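You operate a simulated robot arm through the tools that you are given. There is no shell and no other tool. Be economical: measure what you need, move in short steps, check, and stop when the job is done.

The job below is to be done with a simulated robot arm. You get a single attempt, and the scene is never put back.

Task
Refill the soap pump to MAX from the soap bottle.
Fine: lid shut, bottle back.
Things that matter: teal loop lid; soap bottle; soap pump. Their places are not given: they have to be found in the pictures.

It is judged by the outcome, as a careful person would: the job done as asked, and still so three seconds after it is handed in. It fails if anything else is knocked over, pushed out of place, dropped, spilled or broken. Lids that push on must go on centred and level and be pressed home; caps that screw on are set level and turned clockwise until they are tight.

Robot
A 6-joint arm with a two-finger parallel gripper, fixed in place. Base frame: the origin is at the foot of the arm, x ahead of it, y to its left, z up. Units: mm, rad, N and s.
With the tool pointing down near the work surface it reaches from about 140 to 840 mm from the base axis. Its first joint turns from -2.897 to 2.897 rad. Payload 3.91 kg.
Tool frame: the origin (TCP) lies between the finger pads and is the grasp point; the fingertips stand 30 mm ahead of it; z points along the fingers, y is the line along which they close. The gripper opens to 110 mm. The fingers are 20 mm wide and 10 mm thick; the gripper's body (48 by 112 mm) begins 55 mm behind the TCP.
Orientation is that of the tool frame in the base frame, as a unit quaternion [x, y, z, w]. With the fingers straight down and closing along the base's y, the tool's x points along the base's -x, its y along +y and its z along -z.

Tools
- The arm moves only by the tool drive_tool. Its argument "increments" is a list of rows, each a list of 2 entries, a list of its own where there are three numbers: the shift along the tool's x, y, z in m, then the turn, a rotation vector about the tool's x, y, z in rad. In form: [[[x, y, z], [rx, ry, rz]], ...]. A call has 1 to 20 rows; each row shifts and turns the commanded pose from where the row before left it, along the tool's axes as they then stand. "grip" is the closure in counts, from 0 (fully open) to 255 (shut), set as the call begins (left out, the last holds). A row lasts 0.2 s, in which the tool goes at most 50 mm and 0.15 rad; a call with a longer step from one row to the next is refused whole, and so is a gripper value outside its range. Where a pose cannot be reached the arm comes as near as it can. A force on the tool above 90 N (or 10 N above the force at the start of the call, whichever is more), or a blocked arm, ends the call early, and 0.2 s more pass. The fingers move at their own pace (about 108 mm/s each) and stop on an object; they squeeze with about 38 N. The grip force told is the motor's: it shows also when the fingers shut on nothing. Time passes only in rows, and 0.2 s behind the last, so rows that do not move let the fingers close. It gives the time, the measured TCP pose, the force on the tool (base axes), the opening and the grip force at its end, in the units of the frame above (readings bear some noise).
- Cameras (640 x 400 px; columns grow to the right, rows downward): "scene" is fixed at [401, -649.1, 1598.9]; the picture's right is [1.00, -0.07, 0.00], its down [-0.06, -0.80, -0.60] and it looks along [0.04, 0.60, -0.80] (base axes); focal length 237 px, centre (320, 200). "wrist" rides on the gripper at [-36, 0, -57] in the tool frame; the picture's right is [0.00, -1.00, 0.00], its down [0.97, 0.00, -0.24] and it looks along [0.24, 0.00, 0.97] (tool axes); focal length 218 px, centre (320, 200).
- camera(camera): a new picture of that camera. It takes no simulated time.
- slide_trunk(by): slides the trunk up (or, below 0, down) by that many mm; the arm rides with it, the base frame stays. It gives what a move gives, with no picture.
- measure_at(camera, pixels): for up to 12 pixels [column, row] of the newest picture of that camera ("zoom" is the newest enlarged one), the place [x, y, z] in the base frame of the surface seen there, good to about 2 mm. It takes no simulated time.
- inspect(camera, box): a new picture of the part [left, top, right, bottom] of that camera's present view, enlarged. It takes no simulated time.
- hand_in(): hands the job in; it is judged then, once.

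Work in short steps. Measure before you move; look again where a grasp or a placing could have gone wrong, and mend it. You have 80 turns and 38 pictures in all, those below and enlarged ones among them. Open the gripper and draw the arm clear of the work before you hand the job in, unless the task says otherwise; then end with one line.

The tools are called as name(argument=value, ...) on one line, values as JSON. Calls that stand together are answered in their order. drive_tool: Moves the arm, as the interface text tells. Its arguments: {"type":"object","properties":{"increments":{"type":"array","items":{"type":"array"}},"grip":{"type":"number"}},"required":["increments"]} The other tools are called the same way: slide_trunk (by) slides the trunk up or down; camera (camera) takes a picture; measure_at (camera, pixels) gives the place of the surface under pixels of a picture; inspect (camera, box) takes an enlarged picture of a part of a camera's view; hand_in () hands the job in.

At the start:

```text
clock: 0.0
tool_pos: [238.1, -267.5, 1343.4]
orientation: [0.0, 1.0, 0.0, 0.0]
force: [-1.0, -0.1, 0.5]
opening: 110.3
gripper_force: 0.0
trunk travel left (down, up): [-475.0, 65.0]
```

scene: 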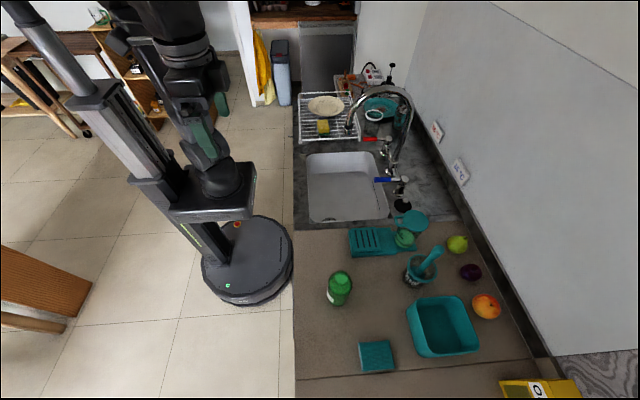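
wrist: 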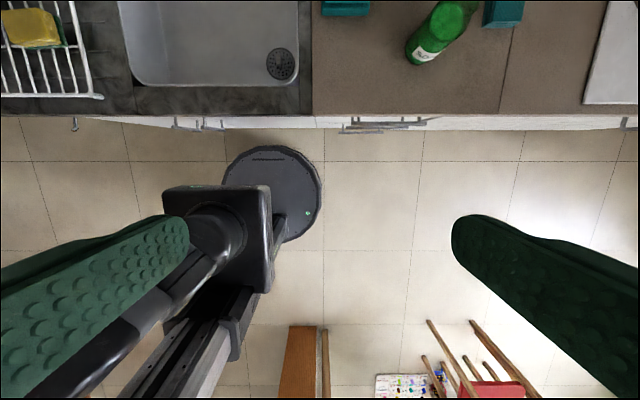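

The scene shows a counter with a green bottle near (340,288), and teal items around (410,235) and (425,262). I'll enlarge that area.

inspect(camera="scene", box=[310, 190, 530, 330])

inspect(camera="scene", box=[340, 195, 460, 270])

```text
2.86 times, centred on (420, 260) of scene
```

zoom: 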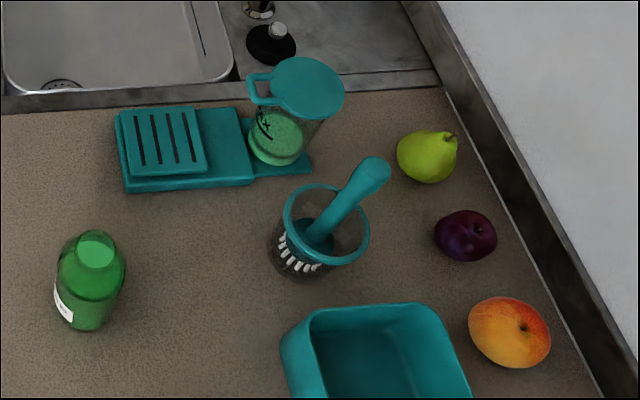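

```text
5.33 times, centred on (400, 232) of scene
```

zoom: 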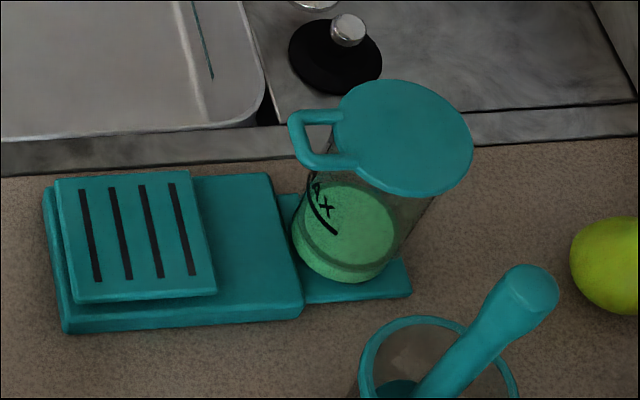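

Pump is the clear jar with the teal loop lid; the bottle stands at left. I'll measure lid, jar, bottle and counter points.

measure_at(camera="zoom", pixels=[[405, 85], [405, 135], [400, 190], [470, 150], [335, 120], [292, 130], [320, 163], [345, 235], [345, 280], [380, 290], [150, 240], [255, 250]])

inspect(camera="scene", box=[310, 255, 390, 315])

```text
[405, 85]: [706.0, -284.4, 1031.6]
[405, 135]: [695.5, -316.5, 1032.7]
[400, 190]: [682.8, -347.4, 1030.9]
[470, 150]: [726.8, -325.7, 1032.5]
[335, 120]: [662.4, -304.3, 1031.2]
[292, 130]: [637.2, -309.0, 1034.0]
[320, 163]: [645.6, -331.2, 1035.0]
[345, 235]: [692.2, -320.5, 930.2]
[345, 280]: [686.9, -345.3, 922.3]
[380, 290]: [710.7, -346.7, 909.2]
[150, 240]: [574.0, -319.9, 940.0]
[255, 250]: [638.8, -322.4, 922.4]
```

```text
6.67 times, centred on (350, 285) of scene
```

zoom: 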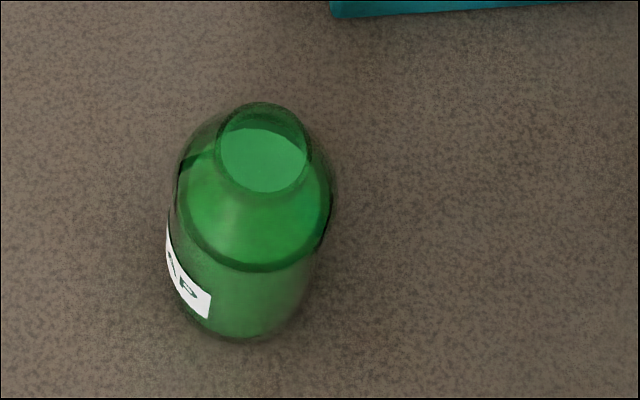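

The bottle is uncapped and filled high. Measure its rim, shoulder, label and base.

measure_at(camera="zoom", pixels=[[262, 104], [262, 188], [218, 150], [308, 150], [262, 160], [235, 245], [240, 330], [185, 285], [325, 200], [172, 210], [500, 200], [60, 350]])

```text
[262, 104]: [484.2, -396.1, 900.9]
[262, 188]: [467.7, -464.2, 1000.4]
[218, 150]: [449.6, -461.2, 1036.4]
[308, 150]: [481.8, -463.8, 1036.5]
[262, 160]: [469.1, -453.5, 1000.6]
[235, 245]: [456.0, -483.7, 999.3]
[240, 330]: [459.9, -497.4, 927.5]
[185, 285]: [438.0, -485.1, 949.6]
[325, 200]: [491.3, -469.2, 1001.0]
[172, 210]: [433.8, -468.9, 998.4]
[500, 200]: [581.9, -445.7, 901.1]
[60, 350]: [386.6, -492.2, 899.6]
```

Bottle is open: centre about (464,-463), rim z≈1037, body about 58 wide. Lid centre is near (694,-316), top z≈1032. I'll move above the pump at z≈1250 for a wrist look.

drive_tool(increments=[[[-0.042, -0.005, 0.005], [0, 0, 0]], [[-0.042, -0.005, 0.005], [0, 0, 0]], [[-0.042, -0.005, 0.01], [0, 0, 0]], [[-0.042, -0.005, 0.01], [0, 0, 0]], [[-0.042, -0.005, 0.01], [0, 0, 0]], [[-0.042, -0.005, 0.01], [0, 0, 0]], [[-0.042, -0.005, 0.01], [0, 0, 0]], [[-0.042, -0.005, 0.01], [0, 0, 0]], [[-0.042, -0.005, 0.01], [0, 0, 0]], [[-0.042, -0.004, 0.01], [0, 0, 0]]])

camera(camera="wrist")

```text
clock: 2.2
tool_pos: [657.8, -315.2, 1251.2]
orientation: [0.0, 1.0, -0.001, 0.0]
force: [-0.3, -0.5, -0.8]
opening: 110.1
gripper_force: 0.0
out of reach, approached as far as the arm can: row 10
trunk travel left (down, up): [-475.0, 65.0]
```

```text
32 pictures are left
```

wrist: 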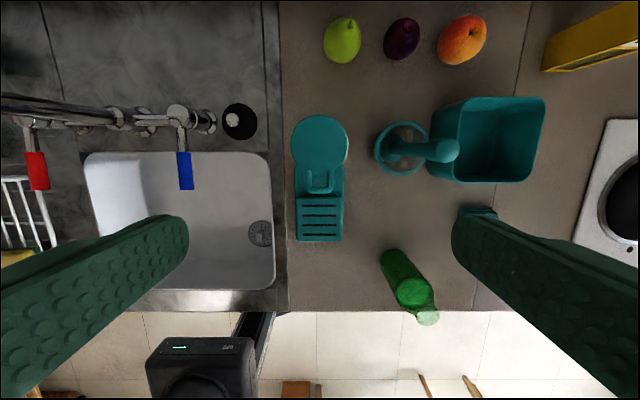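

I see the lid at (320,145) with the loop toward the robot at (320,180). Zoom.

inspect(camera="wrist", box=[270, 100, 370, 250])

```text
2.67 times, centred on (320, 175) of wrist
```

zoom: 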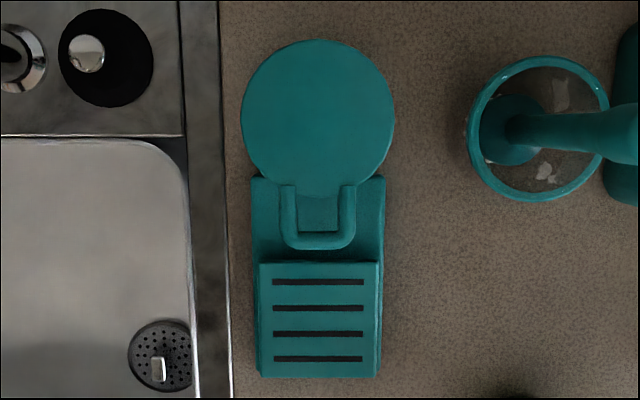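

The loop lies flat, extending toward -x from the lid disc. Measure lid edges and loop bars.

measure_at(camera="zoom", pixels=[[318, 45], [318, 115], [246, 115], [390, 115], [318, 190], [288, 210], [348, 210], [318, 240], [318, 215], [318, 320], [280, 245], [536, 190]])

```text
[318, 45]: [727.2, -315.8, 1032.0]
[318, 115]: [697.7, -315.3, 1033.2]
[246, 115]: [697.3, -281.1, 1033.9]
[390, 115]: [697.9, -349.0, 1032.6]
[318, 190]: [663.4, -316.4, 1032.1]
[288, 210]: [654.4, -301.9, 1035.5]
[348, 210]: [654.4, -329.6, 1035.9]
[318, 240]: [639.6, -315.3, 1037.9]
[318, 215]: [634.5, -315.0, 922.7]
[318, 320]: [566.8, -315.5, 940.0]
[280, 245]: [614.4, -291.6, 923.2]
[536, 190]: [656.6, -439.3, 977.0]
```

Lid disc centre is (694.5,-315.5), with loop bars at y≈-302/-330 and end bar at x≈639. I'll grip across the loop from above with the fingertips just below it: go to (648,-316), stopping at z≈1110 first.

drive_tool(increments=[[[0.01, 0, 0.03], [0, 0, 0]], [[0, 0, 0.04], [0, 0, 0]], [[0, 0, 0.04], [0, 0, 0]], [[0, 0, 0.03], [0, 0, 0]], [[0, 0, 0], [0, 0, 0]]])

```text
clock: 3.4
tool_pos: [647.5, -314.7, 1110.3]
orientation: [0.0, 1.0, 0.0, -0.001]
force: [0.0, -0.1, -0.6]
opening: 109.9
gripper_force: 0.1
trunk travel left (down, up): [-475.0, 65.0]
```

Pose is good. Descend to z≈1056 and close on the loop.

drive_tool(increments=[[[0, -0.001, 0.03], [0, 0, 0]], [[0, 0, 0.024], [0, 0, 0]], [[0, 0, 0], [0, 0, 0]]])

drive_tool(increments=[[[0, 0, 0], [0, 0, 0]], [[0, 0, 0], [0, 0, 0]], [[0, 0, 0], [0, 0, 0]]], grip=255)

inspect(camera="scene", box=[340, 180, 460, 280])

```text
clock: 4.2
tool_pos: [647.4, -318.4, 1056.0]
orientation: [0.0, 1.0, -0.001, 0.001]
force: [1.0, 0.5, -0.4]
opening: 110.1
gripper_force: 0.0
trunk travel left (down, up): [-475.0, 65.0]
```

```text
clock: 5.0
tool_pos: [648.0, -314.7, 1056.0]
orientation: [-0.001, 1.0, 0.0, -0.002]
force: [-2.5, 10.0, -0.8]
opening: 36.5
gripper_force: 45.5
trunk travel left (down, up): [-475.0, 65.0]
```

```text
4.00 times, centred on (400, 230) of scene
```

zoom: 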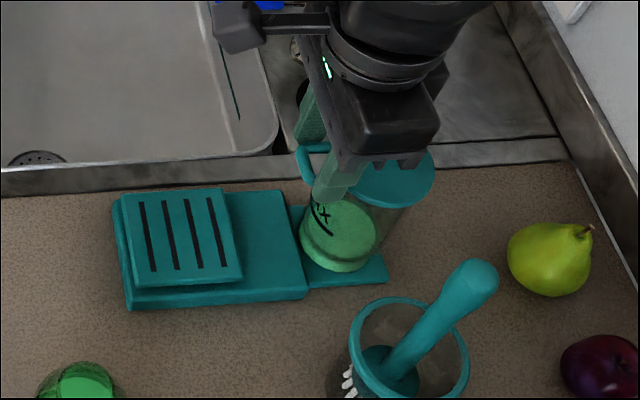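

Loop is gripped at 36.5 mm. Relieve the sideways force slightly, then lift slowly.

drive_tool(increments=[[[0, 0.003, 0], [0, 0, 0]], [[0, 0, -0.003], [0, 0, 0]], [[0, 0, -0.003], [0, 0, 0]], [[0, 0, 0], [0, 0, 0]]])

inspect(camera="scene", box=[360, 190, 440, 250])

```text
clock: 6.0
tool_pos: [648.4, -314.8, 1060.6]
orientation: [0.0, 1.0, 0.001, -0.002]
force: [0.1, -1.5, -15.0]
opening: 36.2
gripper_force: 45.3
trunk travel left (down, up): [-475.0, 65.0]
```

```text
6.67 times, centred on (400, 220) of scene
```

zoom: 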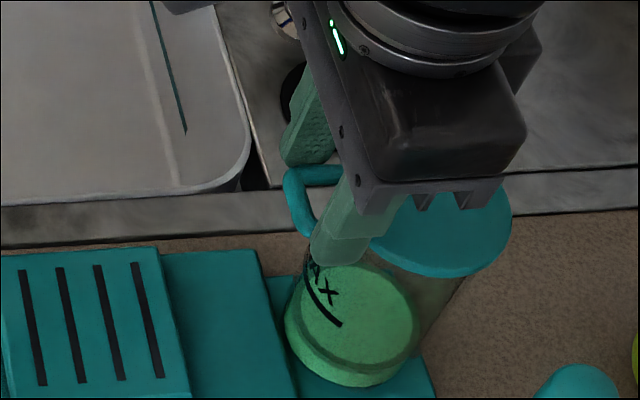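

There's a 15 N downward pull, so the lid is friction-fitted. Continue lifting in small steps.

drive_tool(increments=[[[0, 0, -0.003], [0, 0, 0]], [[0, 0, -0.003], [0, 0, 0]], [[0, 0, 0], [0, 0, 0]]])

inspect(camera="scene", box=[360, 190, 440, 250])

```text
clock: 6.8
tool_pos: [647.8, -314.6, 1067.3]
orientation: [0.0, 1.0, 0.0, -0.001]
force: [2.4, -6.3, -14.4]
opening: 36.3
gripper_force: 44.9
trunk travel left (down, up): [-475.0, 65.0]
```

```text
6.67 times, centred on (400, 220) of scene
```

zoom: 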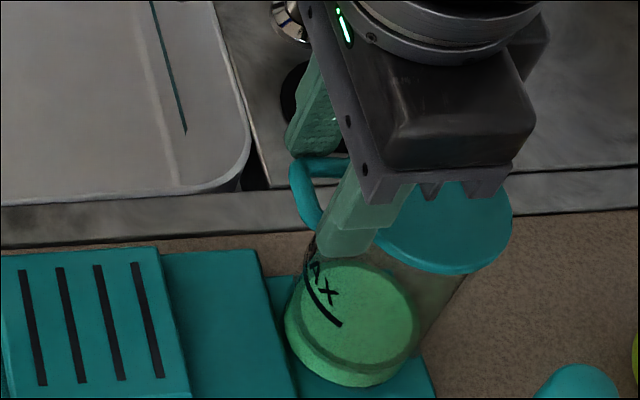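

The gripper rose 11 mm, but the lid's far edge may not have moved. Measure whether the lid tilts (hinge) or slips.

measure_at(camera="zoom", pixels=[[500, 195], [505, 225], [440, 265], [400, 240], [385, 255], [300, 200], [320, 165], [295, 180], [470, 240]])

camera(camera="wrist")

```text
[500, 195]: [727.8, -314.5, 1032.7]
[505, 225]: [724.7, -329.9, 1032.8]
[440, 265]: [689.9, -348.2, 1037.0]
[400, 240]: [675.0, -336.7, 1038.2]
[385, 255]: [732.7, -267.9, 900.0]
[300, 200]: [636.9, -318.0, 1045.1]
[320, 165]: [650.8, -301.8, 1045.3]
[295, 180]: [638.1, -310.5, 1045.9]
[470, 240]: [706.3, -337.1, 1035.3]
```

```text
27 pictures are left
```

wrist: 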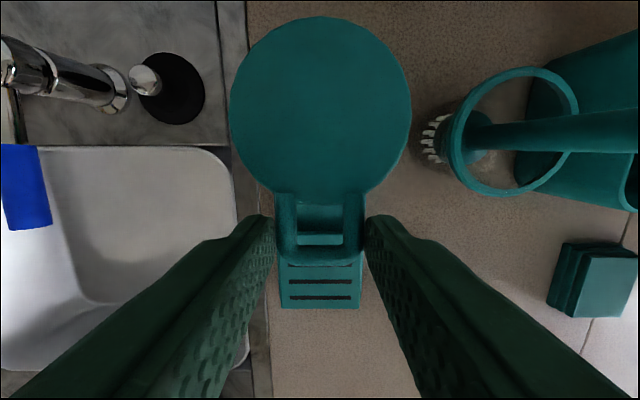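

The lid pivots: its far edge stays at z≈1033 while the loop rose to 1045, so it looks hinged or peels from the +x side. Continue along an arc about (728, 1030), letting the loop pivot in the pads.

drive_tool(increments=[[[-0.001, 0, -0.006], [0, 0, 0]], [[-0.0015, 0, -0.006], [0, 0, 0]], [[-0.002, 0, -0.006], [0, 0, 0]], [[0, 0, 0], [0, 0, 0]]])

inspect(camera="scene", box=[360, 180, 460, 250])

```text
clock: 7.8
tool_pos: [652.1, -314.7, 1084.5]
orientation: [0.001, 1.0, 0.001, -0.001]
force: [-1.2, -8.1, -14.3]
opening: 36.4
gripper_force: 44.3
trunk travel left (down, up): [-475.0, 65.0]
```

```text
5.71 times, centred on (410, 215) of scene
```

zoom: 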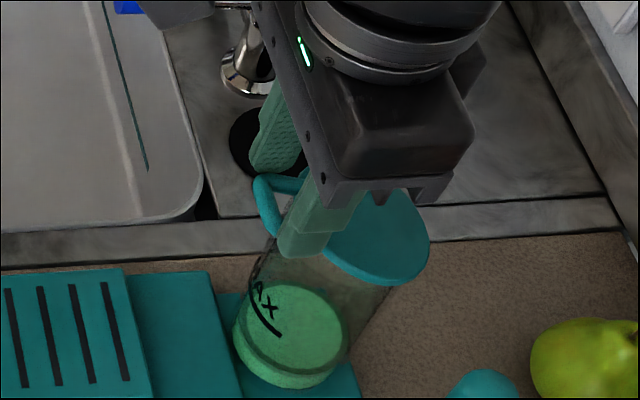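

The lid is hinged at +x and open about 0.3 rad. Check its geometry for tilt and slip.

measure_at(camera="zoom", pixels=[[418, 215], [425, 245], [390, 280], [345, 265], [350, 245], [265, 215], [262, 190], [290, 183], [255, 290], [280, 335]])

```text
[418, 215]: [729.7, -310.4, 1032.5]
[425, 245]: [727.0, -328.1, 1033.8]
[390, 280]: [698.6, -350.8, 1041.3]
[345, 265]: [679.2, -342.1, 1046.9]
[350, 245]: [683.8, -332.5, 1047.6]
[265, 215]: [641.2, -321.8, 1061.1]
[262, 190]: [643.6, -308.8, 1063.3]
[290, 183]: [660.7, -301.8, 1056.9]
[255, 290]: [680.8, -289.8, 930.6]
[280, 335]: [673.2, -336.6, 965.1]
```

The hinge is near (729, 1030) and the lid is at 0.32 rad with little slip. I'll follow the arc with the tool gradually tilting forward, first half.

drive_tool(increments=[[[-0.002, 0, -0.0075], [0, -0.05, 0]], [[-0.0031, 0, -0.0069], [0, -0.05, 0]], [[-0.0041, 0, -0.0062], [0, -0.05, 0]], [[-0.0049, 0, -0.0054], [0, -0.05, 0]], [[-0.0057, 0, -0.0044], [0, -0.05, 0]], [[-0.0062, 0, -0.0033], [0, -0.05, 0]], [[-0.0066, 0, -0.0021], [0, -0.05, 0]], [[0, 0, 0], [0, 0, 0]]])

inspect(camera="scene", box=[350, 170, 460, 250])

```text
clock: 9.6
tool_pos: [678.6, -313.0, 1129.9]
orientation: [0.0, 0.985, 0.0, 0.175]
force: [0.3, -0.2, 0.0]
opening: 0.1
gripper_force: 37.6
trunk travel left (down, up): [-475.0, 65.0]
```

```text
5.00 times, centred on (405, 210) of scene
```

zoom: 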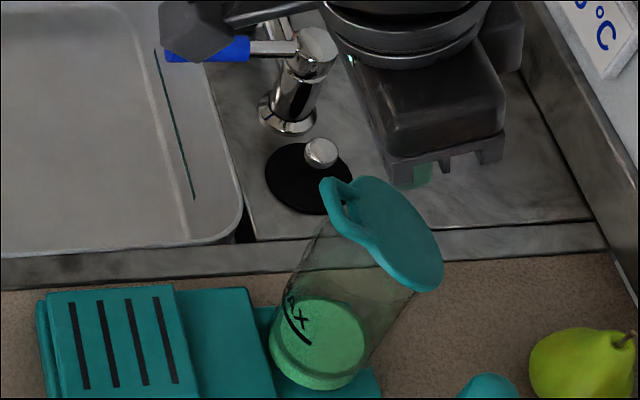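

The grip slipped off, but hinge friction holds the lid half open. Measure its pose to plan a push from beneath.

measure_at(camera="zoom", pixels=[[435, 255], [430, 285], [390, 200], [370, 240], [400, 240], [335, 190], [355, 235], [365, 260], [325, 225], [300, 335], [295, 300], [325, 340]])

inspect(camera="wrist", box=[220, 60, 440, 280])

```text
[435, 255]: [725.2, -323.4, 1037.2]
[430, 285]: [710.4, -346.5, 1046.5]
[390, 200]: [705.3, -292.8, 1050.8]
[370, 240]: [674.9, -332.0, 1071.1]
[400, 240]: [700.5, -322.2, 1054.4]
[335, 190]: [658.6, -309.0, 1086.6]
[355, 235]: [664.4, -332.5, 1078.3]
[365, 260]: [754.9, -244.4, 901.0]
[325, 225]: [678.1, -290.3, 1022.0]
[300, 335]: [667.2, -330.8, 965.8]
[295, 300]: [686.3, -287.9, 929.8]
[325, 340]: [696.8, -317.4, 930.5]
```

```text
1.82 times, centred on (330, 170) of wrist
```

zoom: 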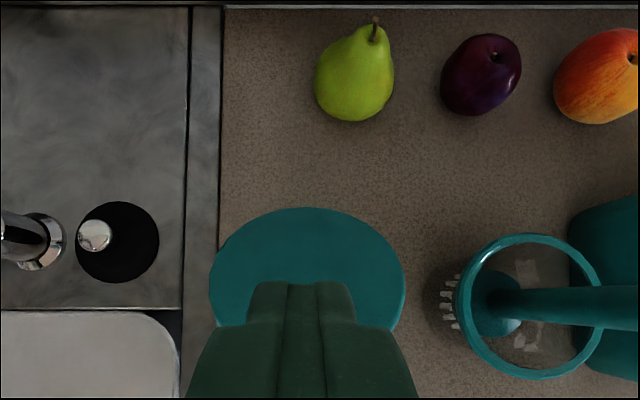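

Lid sits at about 0.59 rad, loop end near (650,1090). MAX line z≈965, current soap level ≈930. I'll back off up and toward -x, then turn the tool horizontal (closed fingers) to push the lid open from beneath.

drive_tool(increments=[[[-0.0103, -0.002, -0.0282], [0, 0, 0]], [[0.042, 0, -0.0155], [0, 0, 0]], [[0.042, 0, -0.0155], [0, 0, 0]], [[0, 0, 0], [0, -0.1356, 0]], [[0, 0, 0], [0, -0.1356, 0]], [[0, 0, 0], [0, -0.1356, 0]], [[0, 0, 0], [0, -0.1356, 0]], [[0, 0, 0], [0, -0.1356, 0]], [[0, 0, 0], [0, -0.1356, 0]], [[0, 0, 0], [0, -0.1356, 0]], [[0, 0, 0], [0, -0.1356, 0]], [[0, 0, 0], [0, -0.1356, 0]], [[0, 0, 0], [0, 0, 0]]])

```text
clock: 12.4
tool_pos: [590.3, -315.2, 1159.1]
orientation: [0.001, 0.707, 0.0, 0.707]
force: [0.8, 0.3, -0.1]
opening: 0.0
gripper_force: 38.0
trunk travel left (down, up): [-475.0, 65.0]
```

Tool is now horizontal pointing +x. Lower to z≈1045 and slide the closed fingers under the lid.

drive_tool(increments=[[[0.038, 0, 0], [0, 0, 0]], [[0.038, 0, 0], [0, 0, 0]], [[0.038, 0, 0], [0, 0, 0]], [[0, 0, 0.03], [0, 0, 0]], [[0, 0, 0.02], [0, 0, 0]], [[0, 0, 0.014], [0, 0, 0]], [[0, 0, 0], [0, 0, 0]]])

inspect(camera="scene", box=[340, 170, 460, 250])

```text
clock: 14.0
tool_pos: [654.7, -315.0, 1044.0]
orientation: [0.0, 0.707, 0.0, 0.707]
force: [0.3, -0.1, 0.7]
opening: 0.2
gripper_force: 37.7
trunk travel left (down, up): [-475.0, 65.0]
```

```text
5.00 times, centred on (400, 210) of scene
```

zoom: 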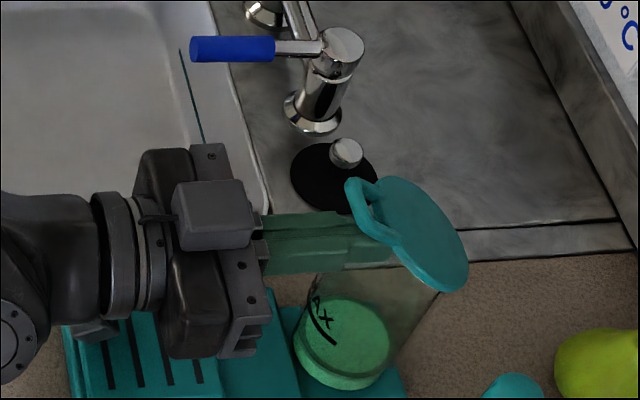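

Fingers are under the lid. Lift gradually.

drive_tool(increments=[[[-0.01, 0, 0], [0, 0, 0]], [[-0.01, 0, 0], [0, 0, 0]], [[-0.01, 0, 0], [0, 0, 0]], [[-0.01, 0, 0], [0, 0, 0]], [[-0.01, 0, 0], [0, 0, 0]], [[0, 0, 0], [0, 0, 0]]])

drive_tool(increments=[[[0, 0, 0.012], [0, 0, 0]], [[0, 0, 0.012], [0, 0, 0]], [[0, 0, 0.01], [0, 0, 0]], [[0, 0, 0], [0, 0, 0]]])

inspect(camera="scene", box=[340, 150, 460, 250])

```text
clock: 15.4
tool_pos: [653.7, -315.4, 1095.9]
orientation: [0.0, 0.707, 0.0, 0.707]
force: [-0.2, 0.9, 0.0]
opening: 0.0
gripper_force: 37.7
trunk travel left (down, up): [-475.0, 65.0]
```

```text
clock: 16.4
tool_pos: [686.8, -315.0, 1094.7]
orientation: [0.0, 0.708, 0.0, 0.707]
force: [-0.2, 0.1, 0.7]
opening: 0.0
gripper_force: 37.8
trunk travel left (down, up): [-475.0, 65.0]
```

```text
4.00 times, centred on (400, 200) of scene
```

zoom: 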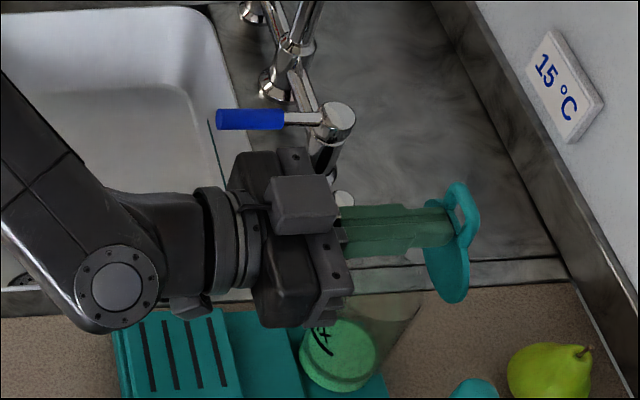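

The lid is now near vertical. Push a further 28 mm so it goes slightly past vertical, watching the force.

drive_tool(increments=[[[0, 0, 0.01], [0, 0, 0]], [[0, 0, 0.01], [0, 0, 0]], [[0, 0, 0.008], [0, 0, 0]], [[0, 0, 0], [0, 0, 0]]])

inspect(camera="scene", box=[360, 150, 480, 250])

```text
clock: 17.4
tool_pos: [716.2, -314.4, 1094.4]
orientation: [0.001, 0.708, 0.0, 0.707]
force: [-2.6, 0.3, 0.6]
opening: 0.2
gripper_force: 37.8
trunk travel left (down, up): [-475.0, 65.0]
```

```text
4.00 times, centred on (420, 200) of scene
```

zoom: 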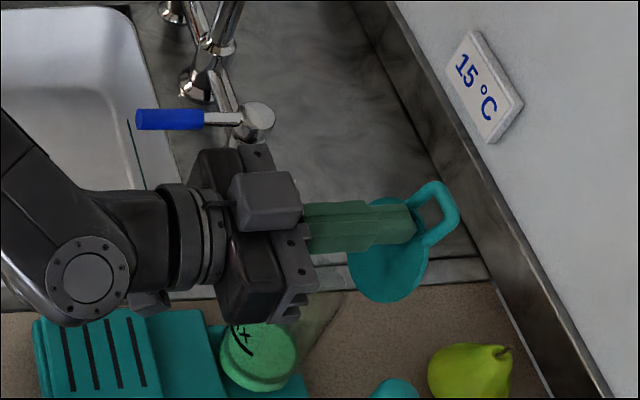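

Lid is past vertical. Retract and check that it stays and that the jar is in place.

drive_tool(increments=[[[0, 0, -0.04], [0, 0, 0]], [[0, 0, -0.045], [0, 0, 0]], [[0, 0, -0.045], [0, 0, 0]], [[0, 0, -0.045], [0, 0, 0]], [[0, 0, 0], [0, 0, 0]], [[0, 0, 0], [0, 0, 0]]], grip=0)

inspect(camera="scene", box=[370, 170, 470, 260])

```text
clock: 18.8
tool_pos: [541.3, -312.3, 1092.9]
orientation: [0.0, 0.709, 0.0, 0.706]
force: [0.0, -0.9, -0.7]
opening: 109.7
gripper_force: 0.1
trunk travel left (down, up): [-475.0, 65.0]
```

```text
4.44 times, centred on (420, 215) of scene
```

zoom: 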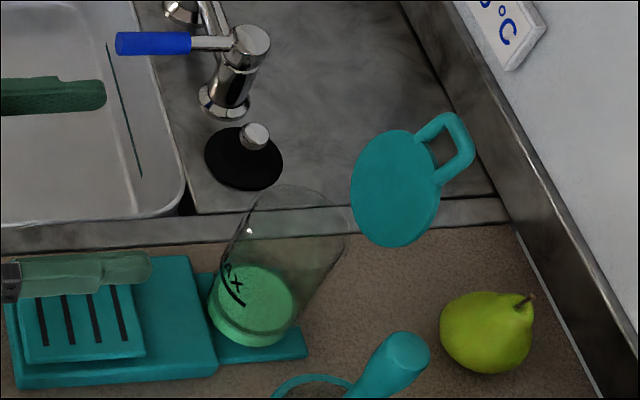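

Lid stays open and the jar is intact. Measure jar rim, MAX line, soap surface and lid.

measure_at(camera="zoom", pixels=[[245, 215], [347, 240], [295, 187], [275, 190], [330, 205], [237, 297], [222, 275], [260, 300], [390, 245], [355, 190], [462, 135], [240, 340]])

```text
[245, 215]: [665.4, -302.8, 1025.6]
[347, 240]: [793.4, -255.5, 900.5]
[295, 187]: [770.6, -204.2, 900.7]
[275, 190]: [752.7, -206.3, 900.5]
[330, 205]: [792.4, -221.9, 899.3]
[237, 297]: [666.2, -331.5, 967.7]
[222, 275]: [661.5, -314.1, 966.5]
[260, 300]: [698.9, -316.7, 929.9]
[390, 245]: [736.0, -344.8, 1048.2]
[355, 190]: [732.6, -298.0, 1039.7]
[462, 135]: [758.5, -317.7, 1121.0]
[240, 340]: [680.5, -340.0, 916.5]
```

MAX line z≈966; soap at z≈930; jar outer radius ≈33. I plan to pour from the +y side so the scene camera sees the jar, so I'll measure the faucet there, then move toward the bottle.

measure_at(camera="zoom", pixels=[[120, 42], [190, 42], [250, 40], [230, 90], [255, 130], [210, 10], [180, 10]])

drive_tool(increments=[[[0, 0, -0.05], [0, 0, 0]], [[0, 0, -0.05], [0, 0, 0]], [[0, 0, -0.05], [0, 0, 0]], [[0, 0, -0.05], [0, 0, 0]], [[0, -0.05, 0], [0, 0, 0]], [[0, -0.05, 0], [0, 0, 0]], [[0, -0.05, 0], [0, 0, 0]], [[0, 0, 0], [0, 0, 0]]])

```text
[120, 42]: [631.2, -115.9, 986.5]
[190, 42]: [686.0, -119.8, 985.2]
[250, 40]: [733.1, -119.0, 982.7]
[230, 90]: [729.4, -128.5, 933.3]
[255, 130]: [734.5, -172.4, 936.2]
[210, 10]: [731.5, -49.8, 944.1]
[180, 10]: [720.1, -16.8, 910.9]
```

```text
clock: 20.6
tool_pos: [340.6, -464.5, 1095.5]
orientation: [0.0, 0.708, 0.0, 0.706]
force: [0.4, 0.5, -0.5]
opening: 109.9
gripper_force: 0.0
trunk travel left (down, up): [-475.0, 65.0]
```

The faucet is at y>-130, so there's plenty of clearance. Descend to z≈972 and check with the wrist view before going forward.

drive_tool(increments=[[[0.041, 0, 0], [0, 0, 0]], [[0.041, 0, 0], [0, 0, 0]], [[0.041, 0, 0], [0, 0, 0]], [[0, 0, 0.03], [0, 0, 0]], [[0, 0, 0], [0, 0, 0]]])

camera(camera="wrist")

```text
clock: 21.8
tool_pos: [368.8, -465.6, 971.7]
orientation: [0.0, 0.708, 0.0, 0.706]
force: [-0.2, -0.5, -0.2]
opening: 110.0
gripper_force: 0.1
trunk travel left (down, up): [-475.0, 65.0]
```

```text
19 pictures are left
```

wrist: 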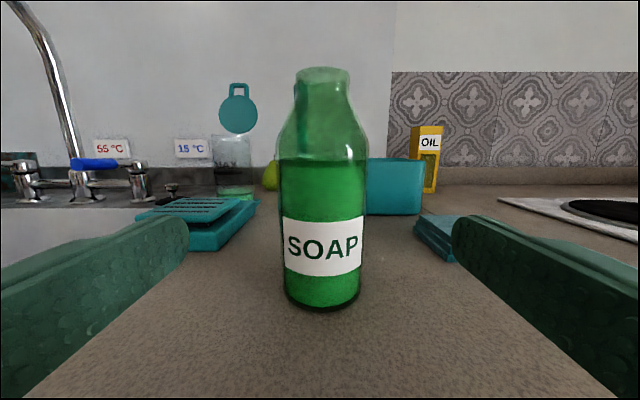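

Bottle is centred at column 321. Measure its profile, then advance and grip.

measure_at(camera="wrist", pixels=[[322, 162], [322, 145], [296, 90], [349, 90], [322, 75], [283, 150], [365, 150], [282, 250], [362, 250], [322, 240]])

drive_tool(increments=[[[0, 0, 0.03], [0, 0, 0]], [[0, 0, 0.03], [0, 0, 0]], [[0, 0, 0.025], [0, 0, 0]], [[0, 0, 0], [0, 0, 0]]])

```text
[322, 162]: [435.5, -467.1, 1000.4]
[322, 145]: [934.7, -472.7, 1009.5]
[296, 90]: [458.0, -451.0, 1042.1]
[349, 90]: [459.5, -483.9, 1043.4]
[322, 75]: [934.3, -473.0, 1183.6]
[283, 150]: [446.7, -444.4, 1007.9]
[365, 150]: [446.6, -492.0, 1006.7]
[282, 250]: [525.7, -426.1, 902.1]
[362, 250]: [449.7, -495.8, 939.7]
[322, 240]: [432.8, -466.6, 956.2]
```

```text
clock: 22.8
tool_pos: [448.0, -465.9, 972.2]
orientation: [0.003, 0.708, 0.0, 0.706]
force: [-57.5, 3.2, -6.8]
opening: 110.3
gripper_force: 0.1
trunk travel left (down, up): [-475.0, 65.0]
```

There's an unexpected 57 N force against x at TCP x=448. Look at the scene before doing anything else.

camera(camera="scene")

```text
18 pictures are left
```

scene: 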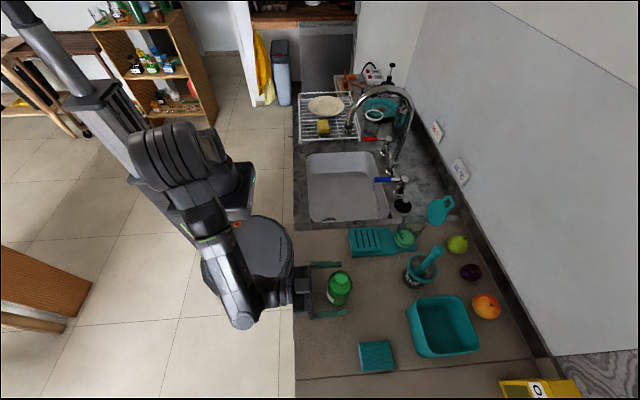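

The wrist link is touching the counter's front edge because the tool is too low when horizontal. I'll back off, rise, and tilt the tool 20° downward so the wrist is higher.

drive_tool(increments=[[[0, 0, -0.04], [0, 0, 0]], [[0, 0, -0.05], [0, 0, 0]], [[-0.04, 0, 0], [0, 0, 0]], [[0, 0, 0], [0, 0.117, 0]], [[0, 0, 0], [0, 0.117, 0]], [[0, 0, 0], [0, 0.117, 0]], [[0, 0, 0], [0, 0, 0]]])

```text
clock: 24.4
tool_pos: [364.0, -464.9, 1012.3]
orientation: [0.0, 0.82, -0.001, 0.572]
force: [-0.4, -0.1, 1.2]
opening: 109.9
gripper_force: 0.0
trunk travel left (down, up): [-475.0, 65.0]
```

Advance straight along the tool axis 97 mm, which ends at about (455,-466,979), slowing at the end.

drive_tool(increments=[[[0, -0.001, 0.03], [0, 0, 0]], [[0, 0, 0.03], [0, 0, 0]], [[0, 0, 0.022], [0, 0, 0]], [[0, 0, 0.015], [0, 0, 0]], [[0, 0, 0], [0, 0, 0]]])

```text
clock: 25.6
tool_pos: [457.6, -467.1, 977.2]
orientation: [-0.001, 0.82, 0.0, 0.572]
force: [-0.1, 0.5, 0.7]
opening: 109.7
gripper_force: 0.0
trunk travel left (down, up): [-475.0, 65.0]
```

No contact this time. Close on the bottle.

drive_tool(increments=[[[0, 0, 0], [0, 0, 0]], [[0, 0, 0], [0, 0, 0]], [[0, 0, 0], [0, 0, 0]]], grip=255)

camera(camera="scene")

```text
clock: 26.4
tool_pos: [457.3, -466.5, 978.1]
orientation: [0.0, 0.82, 0.0, 0.573]
force: [0.7, -0.4, -0.5]
opening: 60.6
gripper_force: 38.4
trunk travel left (down, up): [-475.0, 65.0]
```

```text
17 pictures are left
```

scene: 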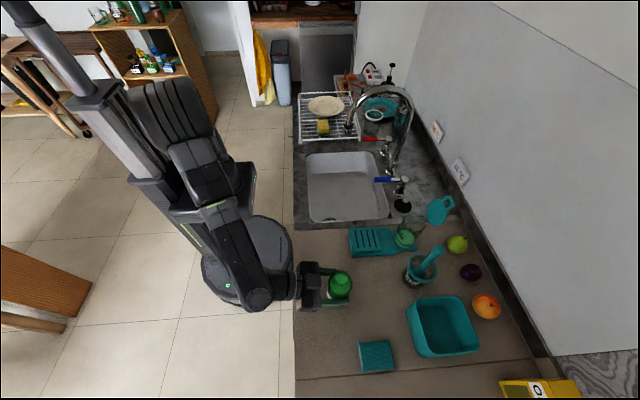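

Bottle gripped at 60.6 mm. Lift 140 mm, swing over to y≈-232, then forward to x≈689 beside the jar on its +y side.

drive_tool(increments=[[[-0.0188, 0, -0.0069], [0, 0, 0]], [[-0.0375, 0, -0.0138], [0, 0, 0]], [[-0.0375, 0, -0.0138], [0, 0, 0]], [[-0.0375, 0, -0.0138], [0, 0, 0]], [[0, 0.03, 0], [0, 0, 0]], [[0, 0.041, 0], [0, 0, 0]], [[0, 0.041, 0], [0, 0, 0]], [[0, 0.041, 0], [0, 0, 0]], [[0, 0.041, 0], [0, 0, 0]], [[0, 0.038, 0], [0, 0, 0]], [[-0.01, 0, 0.027], [0, 0, 0]], [[-0.014, 0, 0.038], [0, 0, 0]], [[-0.014, 0, 0.038], [0, 0, 0]], [[-0.014, 0, 0.038], [0, 0, 0]], [[-0.014, 0, 0.038], [0, 0, 0]], [[-0.014, 0, 0.038], [0, 0, 0]], [[0, 0, 0], [0, 0, 0]]])

camera(camera="scene")

```text
clock: 30.0
tool_pos: [687.5, -234.6, 1117.7]
orientation: [0.0, 0.82, 0.001, 0.572]
force: [0.0, 0.1, -2.8]
opening: 60.7
gripper_force: 37.9
trunk travel left (down, up): [-475.0, 65.0]
```

```text
16 pictures are left
```

scene: 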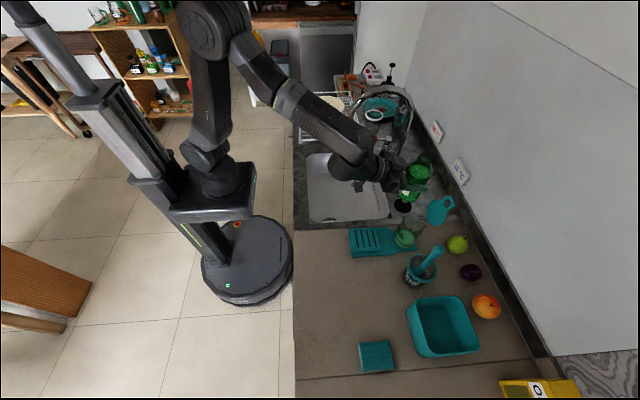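

Bottle is beside the jar. Tilt it 45° about base x in place (below flow angle) and check.

drive_tool(increments=[[[0, 0, 0], [-0.0385, 0, 0.1052]], [[0, 0, 0], [-0.0385, 0, 0.1052]], [[0, 0, 0], [-0.0385, 0, 0.1052]], [[0, 0, 0], [-0.0385, 0, 0.1052]], [[0, 0, 0], [-0.0385, 0, 0.1052]], [[0, 0, 0], [-0.0385, 0, 0.1052]], [[0, 0, 0], [-0.0385, 0, 0.1052]], [[0, 0, 0], [0, 0, 0]]])

inspect(camera="scene", box=[350, 140, 470, 255])

```text
clock: 31.8
tool_pos: [687.8, -233.9, 1118.0]
orientation: [0.219, 0.758, 0.314, 0.529]
force: [-1.0, 0.3, -3.6]
opening: 60.6
gripper_force: 38.6
trunk travel left (down, up): [-475.0, 65.0]
```

```text
3.48 times, centred on (410, 198) of scene
```

zoom: 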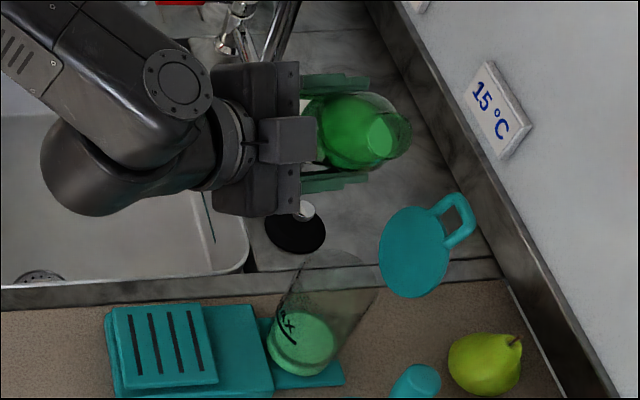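

Bottle tilted and still not flowing. Verify mouth position against expectation (≈694,-278,1162).

measure_at(camera="zoom", pixels=[[405, 115], [410, 140], [390, 160], [370, 165], [378, 138], [340, 130], [430, 255]])

```text
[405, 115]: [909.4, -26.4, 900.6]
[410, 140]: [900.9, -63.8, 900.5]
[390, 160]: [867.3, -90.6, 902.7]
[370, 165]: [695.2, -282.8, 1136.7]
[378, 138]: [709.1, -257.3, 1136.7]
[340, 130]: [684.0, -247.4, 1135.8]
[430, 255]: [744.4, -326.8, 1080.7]
```

Soap plane at z 1136.7 versus lip at ~1150, as predicted; flow should start near 57°. Bring the bottle down over the jar mouth, tilting to 53°.

drive_tool(increments=[[[0.00825, -0.013, 0.003], [0, 0, 0]], [[0.00825, -0.013, 0.003], [0, 0, 0]], [[0.00825, -0.013, 0.003], [0, 0, 0]], [[0, 0, 0], [-0.0241, 0, 0.0657]], [[0, 0, 0], [-0.0241, 0, 0.0657]], [[0, 0, 0], [0, 0, 0]]])

inspect(camera="scene", box=[370, 160, 450, 255])

```text
clock: 33.2
tool_pos: [687.6, -243.3, 1072.8]
orientation: [0.256, 0.734, 0.365, 0.512]
force: [0.7, 0.1, -2.7]
opening: 60.4
gripper_force: 37.6
trunk travel left (down, up): [-475.0, 65.0]
```

```text
4.21 times, centred on (410, 208) of scene
```

zoom: 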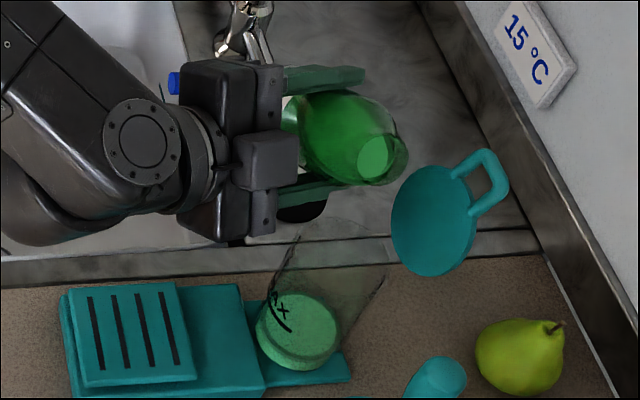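

Mouth is above the jar. Lower slightly to z≈1060 and tilt to about 60°, then hold.

drive_tool(increments=[[[0.0052, -0.0119, 0.0019], [0, 0, 0]], [[0, 0, 0], [-0.021, 0, 0.0573]], [[0, 0, 0], [-0.021, 0, 0.0573]], [[0, 0, 0], [0, 0, 0]], [[0, 0, 0], [0, 0, 0]], [[0, 0, 0], [0, 0, 0]]])

inspect(camera="scene", box=[370, 160, 450, 255])

```text
clock: 34.6
tool_pos: [687.4, -246.3, 1059.8]
orientation: [0.286, 0.71, 0.41, 0.496]
force: [0.4, 0.1, -3.4]
opening: 60.4
gripper_force: 38.1
trunk travel left (down, up): [-475.0, 65.0]
```

```text
4.21 times, centred on (410, 208) of scene
```

zoom: 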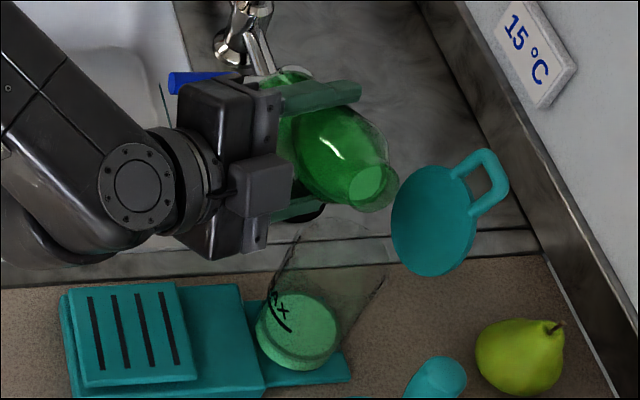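

No flow yet at 60°. Measure the soap plane within the mouth and the jar level.

measure_at(camera="zoom", pixels=[[365, 185], [330, 150], [375, 200], [372, 208], [388, 195], [310, 335], [290, 350]])

```text
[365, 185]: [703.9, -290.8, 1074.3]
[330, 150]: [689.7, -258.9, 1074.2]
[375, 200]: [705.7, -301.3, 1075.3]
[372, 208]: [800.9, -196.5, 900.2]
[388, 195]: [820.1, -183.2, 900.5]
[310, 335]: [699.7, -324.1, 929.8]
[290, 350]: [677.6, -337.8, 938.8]
```

Soap plane is 1074 and the lip is about 1077, so flow is about to start. Tilt 6° more slowly and hold.

drive_tool(increments=[[[0, 0, 0], [-0.012, 0, 0.0329]], [[0, 0, 0], [-0.012, 0, 0.0329]], [[0, 0, 0], [-0.012, 0, 0.0329]], [[0, 0, 0], [0, 0, 0]], [[0, 0, 0], [0, 0, 0]], [[0, 0, 0], [0, 0, 0]], [[0, 0, 0], [0, 0, 0]], [[0, 0, 0], [0, 0, 0]]])

inspect(camera="scene", box=[370, 160, 450, 255])

```text
clock: 36.4
tool_pos: [687.0, -246.1, 1058.7]
orientation: [0.313, 0.688, 0.446, 0.48]
force: [0.0, 0.3, -3.3]
opening: 60.5
gripper_force: 37.3
trunk travel left (down, up): [-475.0, 65.0]
```

```text
4.21 times, centred on (410, 208) of scene
```

zoom: 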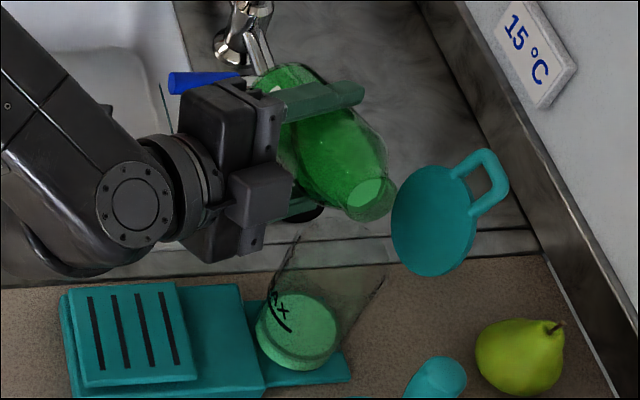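

measure_at(camera="zoom", pixels=[[365, 190], [350, 175], [372, 203], [340, 150], [310, 335], [300, 325]])

```text
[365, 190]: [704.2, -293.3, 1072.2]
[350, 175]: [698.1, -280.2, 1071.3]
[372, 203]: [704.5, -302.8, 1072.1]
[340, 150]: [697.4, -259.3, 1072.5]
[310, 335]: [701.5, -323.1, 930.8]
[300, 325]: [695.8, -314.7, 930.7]
```

Level 1072 is right at the lip and the jar is still 930.7. Tilt another 4° and hold.

drive_tool(increments=[[[0, 0, 0], [-0.012, 0, 0.0329]], [[0, 0, 0], [-0.012, 0, 0.0329]], [[0, 0, 0], [0, 0, 0]], [[0, 0, 0], [0, 0, 0]], [[0, 0, 0], [0, 0, 0]], [[0, 0, 0], [0, 0, 0]], [[0, 0, 0], [0, 0, 0]], [[0, 0, 0], [0, 0, 0]]])

inspect(camera="scene", box=[370, 160, 450, 255])

```text
clock: 38.2
tool_pos: [686.9, -246.2, 1058.7]
orientation: [0.329, 0.672, 0.47, 0.469]
force: [-0.5, 0.3, -3.6]
opening: 60.4
gripper_force: 37.8
trunk travel left (down, up): [-475.0, 65.0]
```

```text
4.21 times, centred on (410, 208) of scene
```

zoom: 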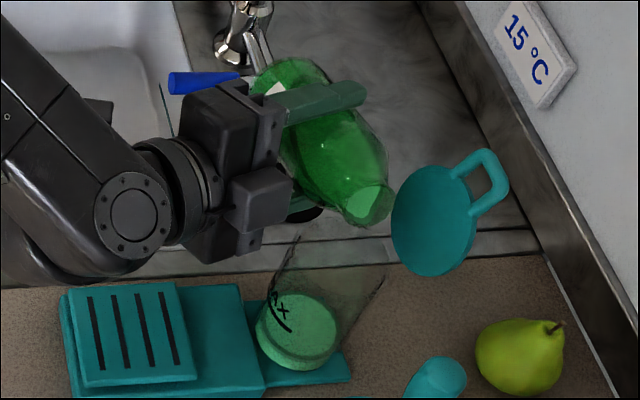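

measure_at(camera="zoom", pixels=[[360, 197], [340, 160], [370, 207], [376, 212], [310, 335], [300, 325], [280, 335]])

```text
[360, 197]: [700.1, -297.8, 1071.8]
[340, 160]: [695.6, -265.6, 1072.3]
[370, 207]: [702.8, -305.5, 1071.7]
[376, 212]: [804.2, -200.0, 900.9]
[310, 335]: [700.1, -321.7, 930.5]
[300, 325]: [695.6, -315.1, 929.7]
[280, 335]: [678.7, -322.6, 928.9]
```

Level 1072, jar unchanged at 930. Still no flow at 70°, so tilt 3° more.

drive_tool(increments=[[[0, 0, 0], [-0.009, 0, 0.0246]], [[0, 0, 0], [-0.009, 0, 0.0246]], [[0, 0, 0], [0, 0, 0]], [[0, 0, 0], [0, 0, 0]], [[0, 0, 0], [0, 0, 0]], [[0, 0, 0], [0, 0, 0]]])

inspect(camera="scene", box=[390, 190, 440, 250])

```text
clock: 39.6
tool_pos: [688.5, -246.5, 1059.3]
orientation: [0.341, 0.659, 0.487, 0.46]
force: [0.9, 0.2, -2.9]
opening: 60.5
gripper_force: 38.0
trunk travel left (down, up): [-475.0, 65.0]
```

```text
6.67 times, centred on (415, 220) of scene
```

zoom: 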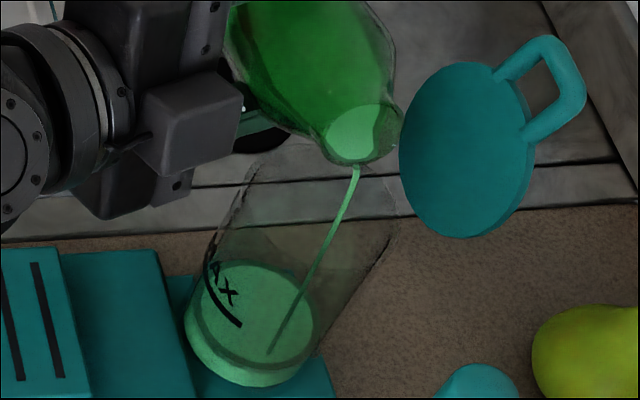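

It's flowing into the jar. Measure now, then hold briefly.

measure_at(camera="zoom", pixels=[[350, 130], [240, 300], [250, 340], [340, 210], [235, 322], [215, 285]])

drive_tool(increments=[[[0, 0, 0], [0, 0, 0]], [[0, 0, 0], [0, 0, 0]], [[0, 0, 0], [0, 0, 0]], [[0, 0, 0], [0, 0, 0]], [[0, 0, 0], [0, 0, 0]]])

inspect(camera="scene", box=[390, 190, 440, 250])

```text
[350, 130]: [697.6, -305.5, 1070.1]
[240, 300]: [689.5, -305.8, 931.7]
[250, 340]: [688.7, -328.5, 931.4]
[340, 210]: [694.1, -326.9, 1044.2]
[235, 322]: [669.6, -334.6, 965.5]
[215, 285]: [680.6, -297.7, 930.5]
```

```text
clock: 40.8
tool_pos: [688.3, -246.5, 1060.1]
orientation: [0.341, 0.66, 0.487, 0.46]
force: [-0.4, -0.1, -2.6]
opening: 60.3
gripper_force: 38.3
trunk travel left (down, up): [-475.0, 65.0]
```

```text
6.67 times, centred on (415, 220) of scene
```

zoom: 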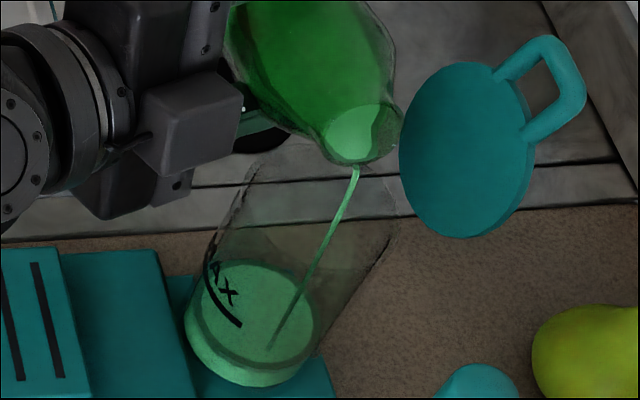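

measure_at(camera="zoom", pixels=[[350, 130], [240, 300], [235, 345], [290, 300], [322, 250]])

```text
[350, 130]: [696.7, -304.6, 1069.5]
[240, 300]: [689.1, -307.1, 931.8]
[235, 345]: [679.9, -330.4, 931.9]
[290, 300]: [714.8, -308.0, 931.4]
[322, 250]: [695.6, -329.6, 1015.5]
```

Flow is slow (about 0.5 mm/s). Shift the bottle 6 mm to +y to keep the stream central and tilt 4° more.

drive_tool(increments=[[[0.0054, 0.0018, 0.002], [0, 0, 0]], [[0, 0, 0], [-0.012, 0, 0.0329]], [[0, 0, 0], [-0.012, 0, 0.0329]], [[0, 0, 0], [0, 0, 0]], [[0, 0, 0], [0, 0, 0]], [[0, 0, 0], [0, 0, 0]], [[0, 0, 0], [0, 0, 0]]])

inspect(camera="scene", box=[390, 190, 440, 250])

```text
clock: 42.4
tool_pos: [687.4, -240.0, 1058.0]
orientation: [0.357, 0.642, 0.51, 0.447]
force: [0.4, -0.1, -2.9]
opening: 60.5
gripper_force: 37.6
trunk travel left (down, up): [-475.0, 65.0]
```

```text
6.67 times, centred on (415, 220) of scene
```

zoom: 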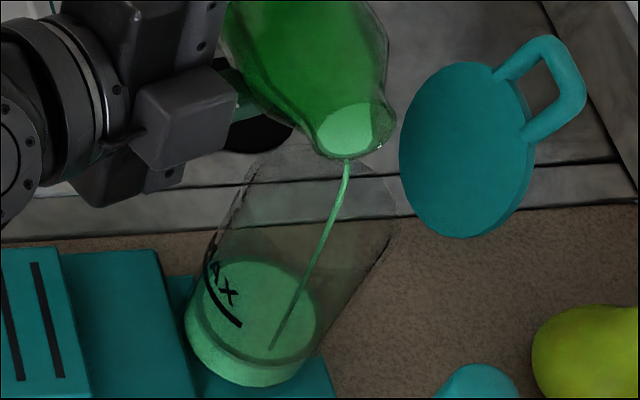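

measure_at(camera="zoom", pixels=[[345, 130], [240, 300], [235, 340], [290, 290], [322, 240], [335, 145]])

```text
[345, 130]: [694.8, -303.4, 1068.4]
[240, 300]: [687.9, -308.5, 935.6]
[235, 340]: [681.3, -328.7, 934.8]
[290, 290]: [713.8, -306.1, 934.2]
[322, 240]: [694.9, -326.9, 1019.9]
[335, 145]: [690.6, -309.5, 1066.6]
```

Jar now ≈935, rising a few mm/s with the stream central. Hold 3 s and re-measure.

drive_tool(increments=[[[0, 0, 0], [0, 0, 0]], [[0, 0, 0], [0, 0, 0]], [[0, 0, 0], [0, 0, 0]], [[0, 0, 0], [0, 0, 0]], [[0, 0, 0], [0, 0, 0]], [[0, 0, 0], [0, 0, 0]], [[0, 0, 0], [0, 0, 0]], [[0, 0, 0], [0, 0, 0]], [[0, 0, 0], [0, 0, 0]], [[0, 0, 0], [0, 0, 0]], [[0, 0, 0], [0, 0, 0]], [[0, 0, 0], [0, 0, 0]], [[0, 0, 0], [0, 0, 0]], [[0, 0, 0], [0, 0, 0]]])

inspect(camera="scene", box=[390, 190, 440, 250])

```text
clock: 45.4
tool_pos: [687.6, -239.2, 1059.0]
orientation: [0.358, 0.641, 0.511, 0.448]
force: [-0.3, 0.5, -3.4]
opening: 60.6
gripper_force: 37.8
trunk travel left (down, up): [-475.0, 65.0]
```

```text
6.67 times, centred on (415, 220) of scene
```

zoom: 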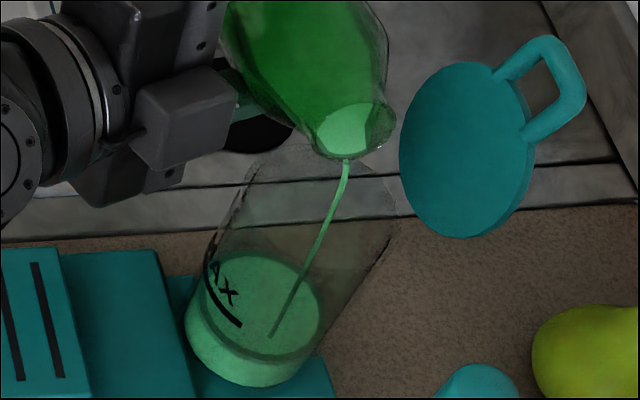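

measure_at(camera="zoom", pixels=[[345, 130], [240, 300], [235, 335], [290, 290], [270, 270], [238, 325], [207, 270], [218, 305], [322, 240]])

```text
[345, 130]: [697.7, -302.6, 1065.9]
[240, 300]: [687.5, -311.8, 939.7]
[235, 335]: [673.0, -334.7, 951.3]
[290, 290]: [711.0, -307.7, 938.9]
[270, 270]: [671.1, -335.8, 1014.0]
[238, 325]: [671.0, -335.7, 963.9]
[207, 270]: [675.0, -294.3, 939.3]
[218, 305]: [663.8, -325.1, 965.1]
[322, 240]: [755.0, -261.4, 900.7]
```

Jar 939.3, rising 1.4 mm/s; MAX is about 965. Tilt 5° more and hold 2.4 s.

drive_tool(increments=[[[0, 0, 0], [-0.015, 0, 0.041]], [[0, 0, 0], [-0.015, 0, 0.041]], [[0, 0, 0], [0, 0, 0]], [[0, 0, 0], [0, 0, 0]], [[0, 0, 0], [0, 0, 0]], [[0, 0, 0], [0, 0, 0]], [[0, 0, 0], [0, 0, 0]], [[0, 0, 0], [0, 0, 0]], [[0, 0, 0], [0, 0, 0]], [[0, 0, 0], [0, 0, 0]], [[0, 0, 0], [0, 0, 0]], [[0, 0, 0], [0, 0, 0]]])

inspect(camera="scene", box=[390, 190, 440, 250])

```text
clock: 48.0
tool_pos: [688.4, -239.3, 1060.4]
orientation: [0.377, 0.619, 0.538, 0.432]
force: [0.1, -0.5, -2.0]
opening: 60.6
gripper_force: 37.7
trunk travel left (down, up): [-475.0, 65.0]
```

```text
6.67 times, centred on (415, 220) of scene
```

zoom: 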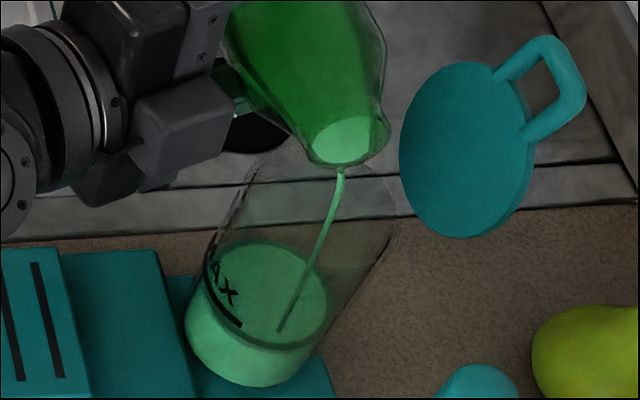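

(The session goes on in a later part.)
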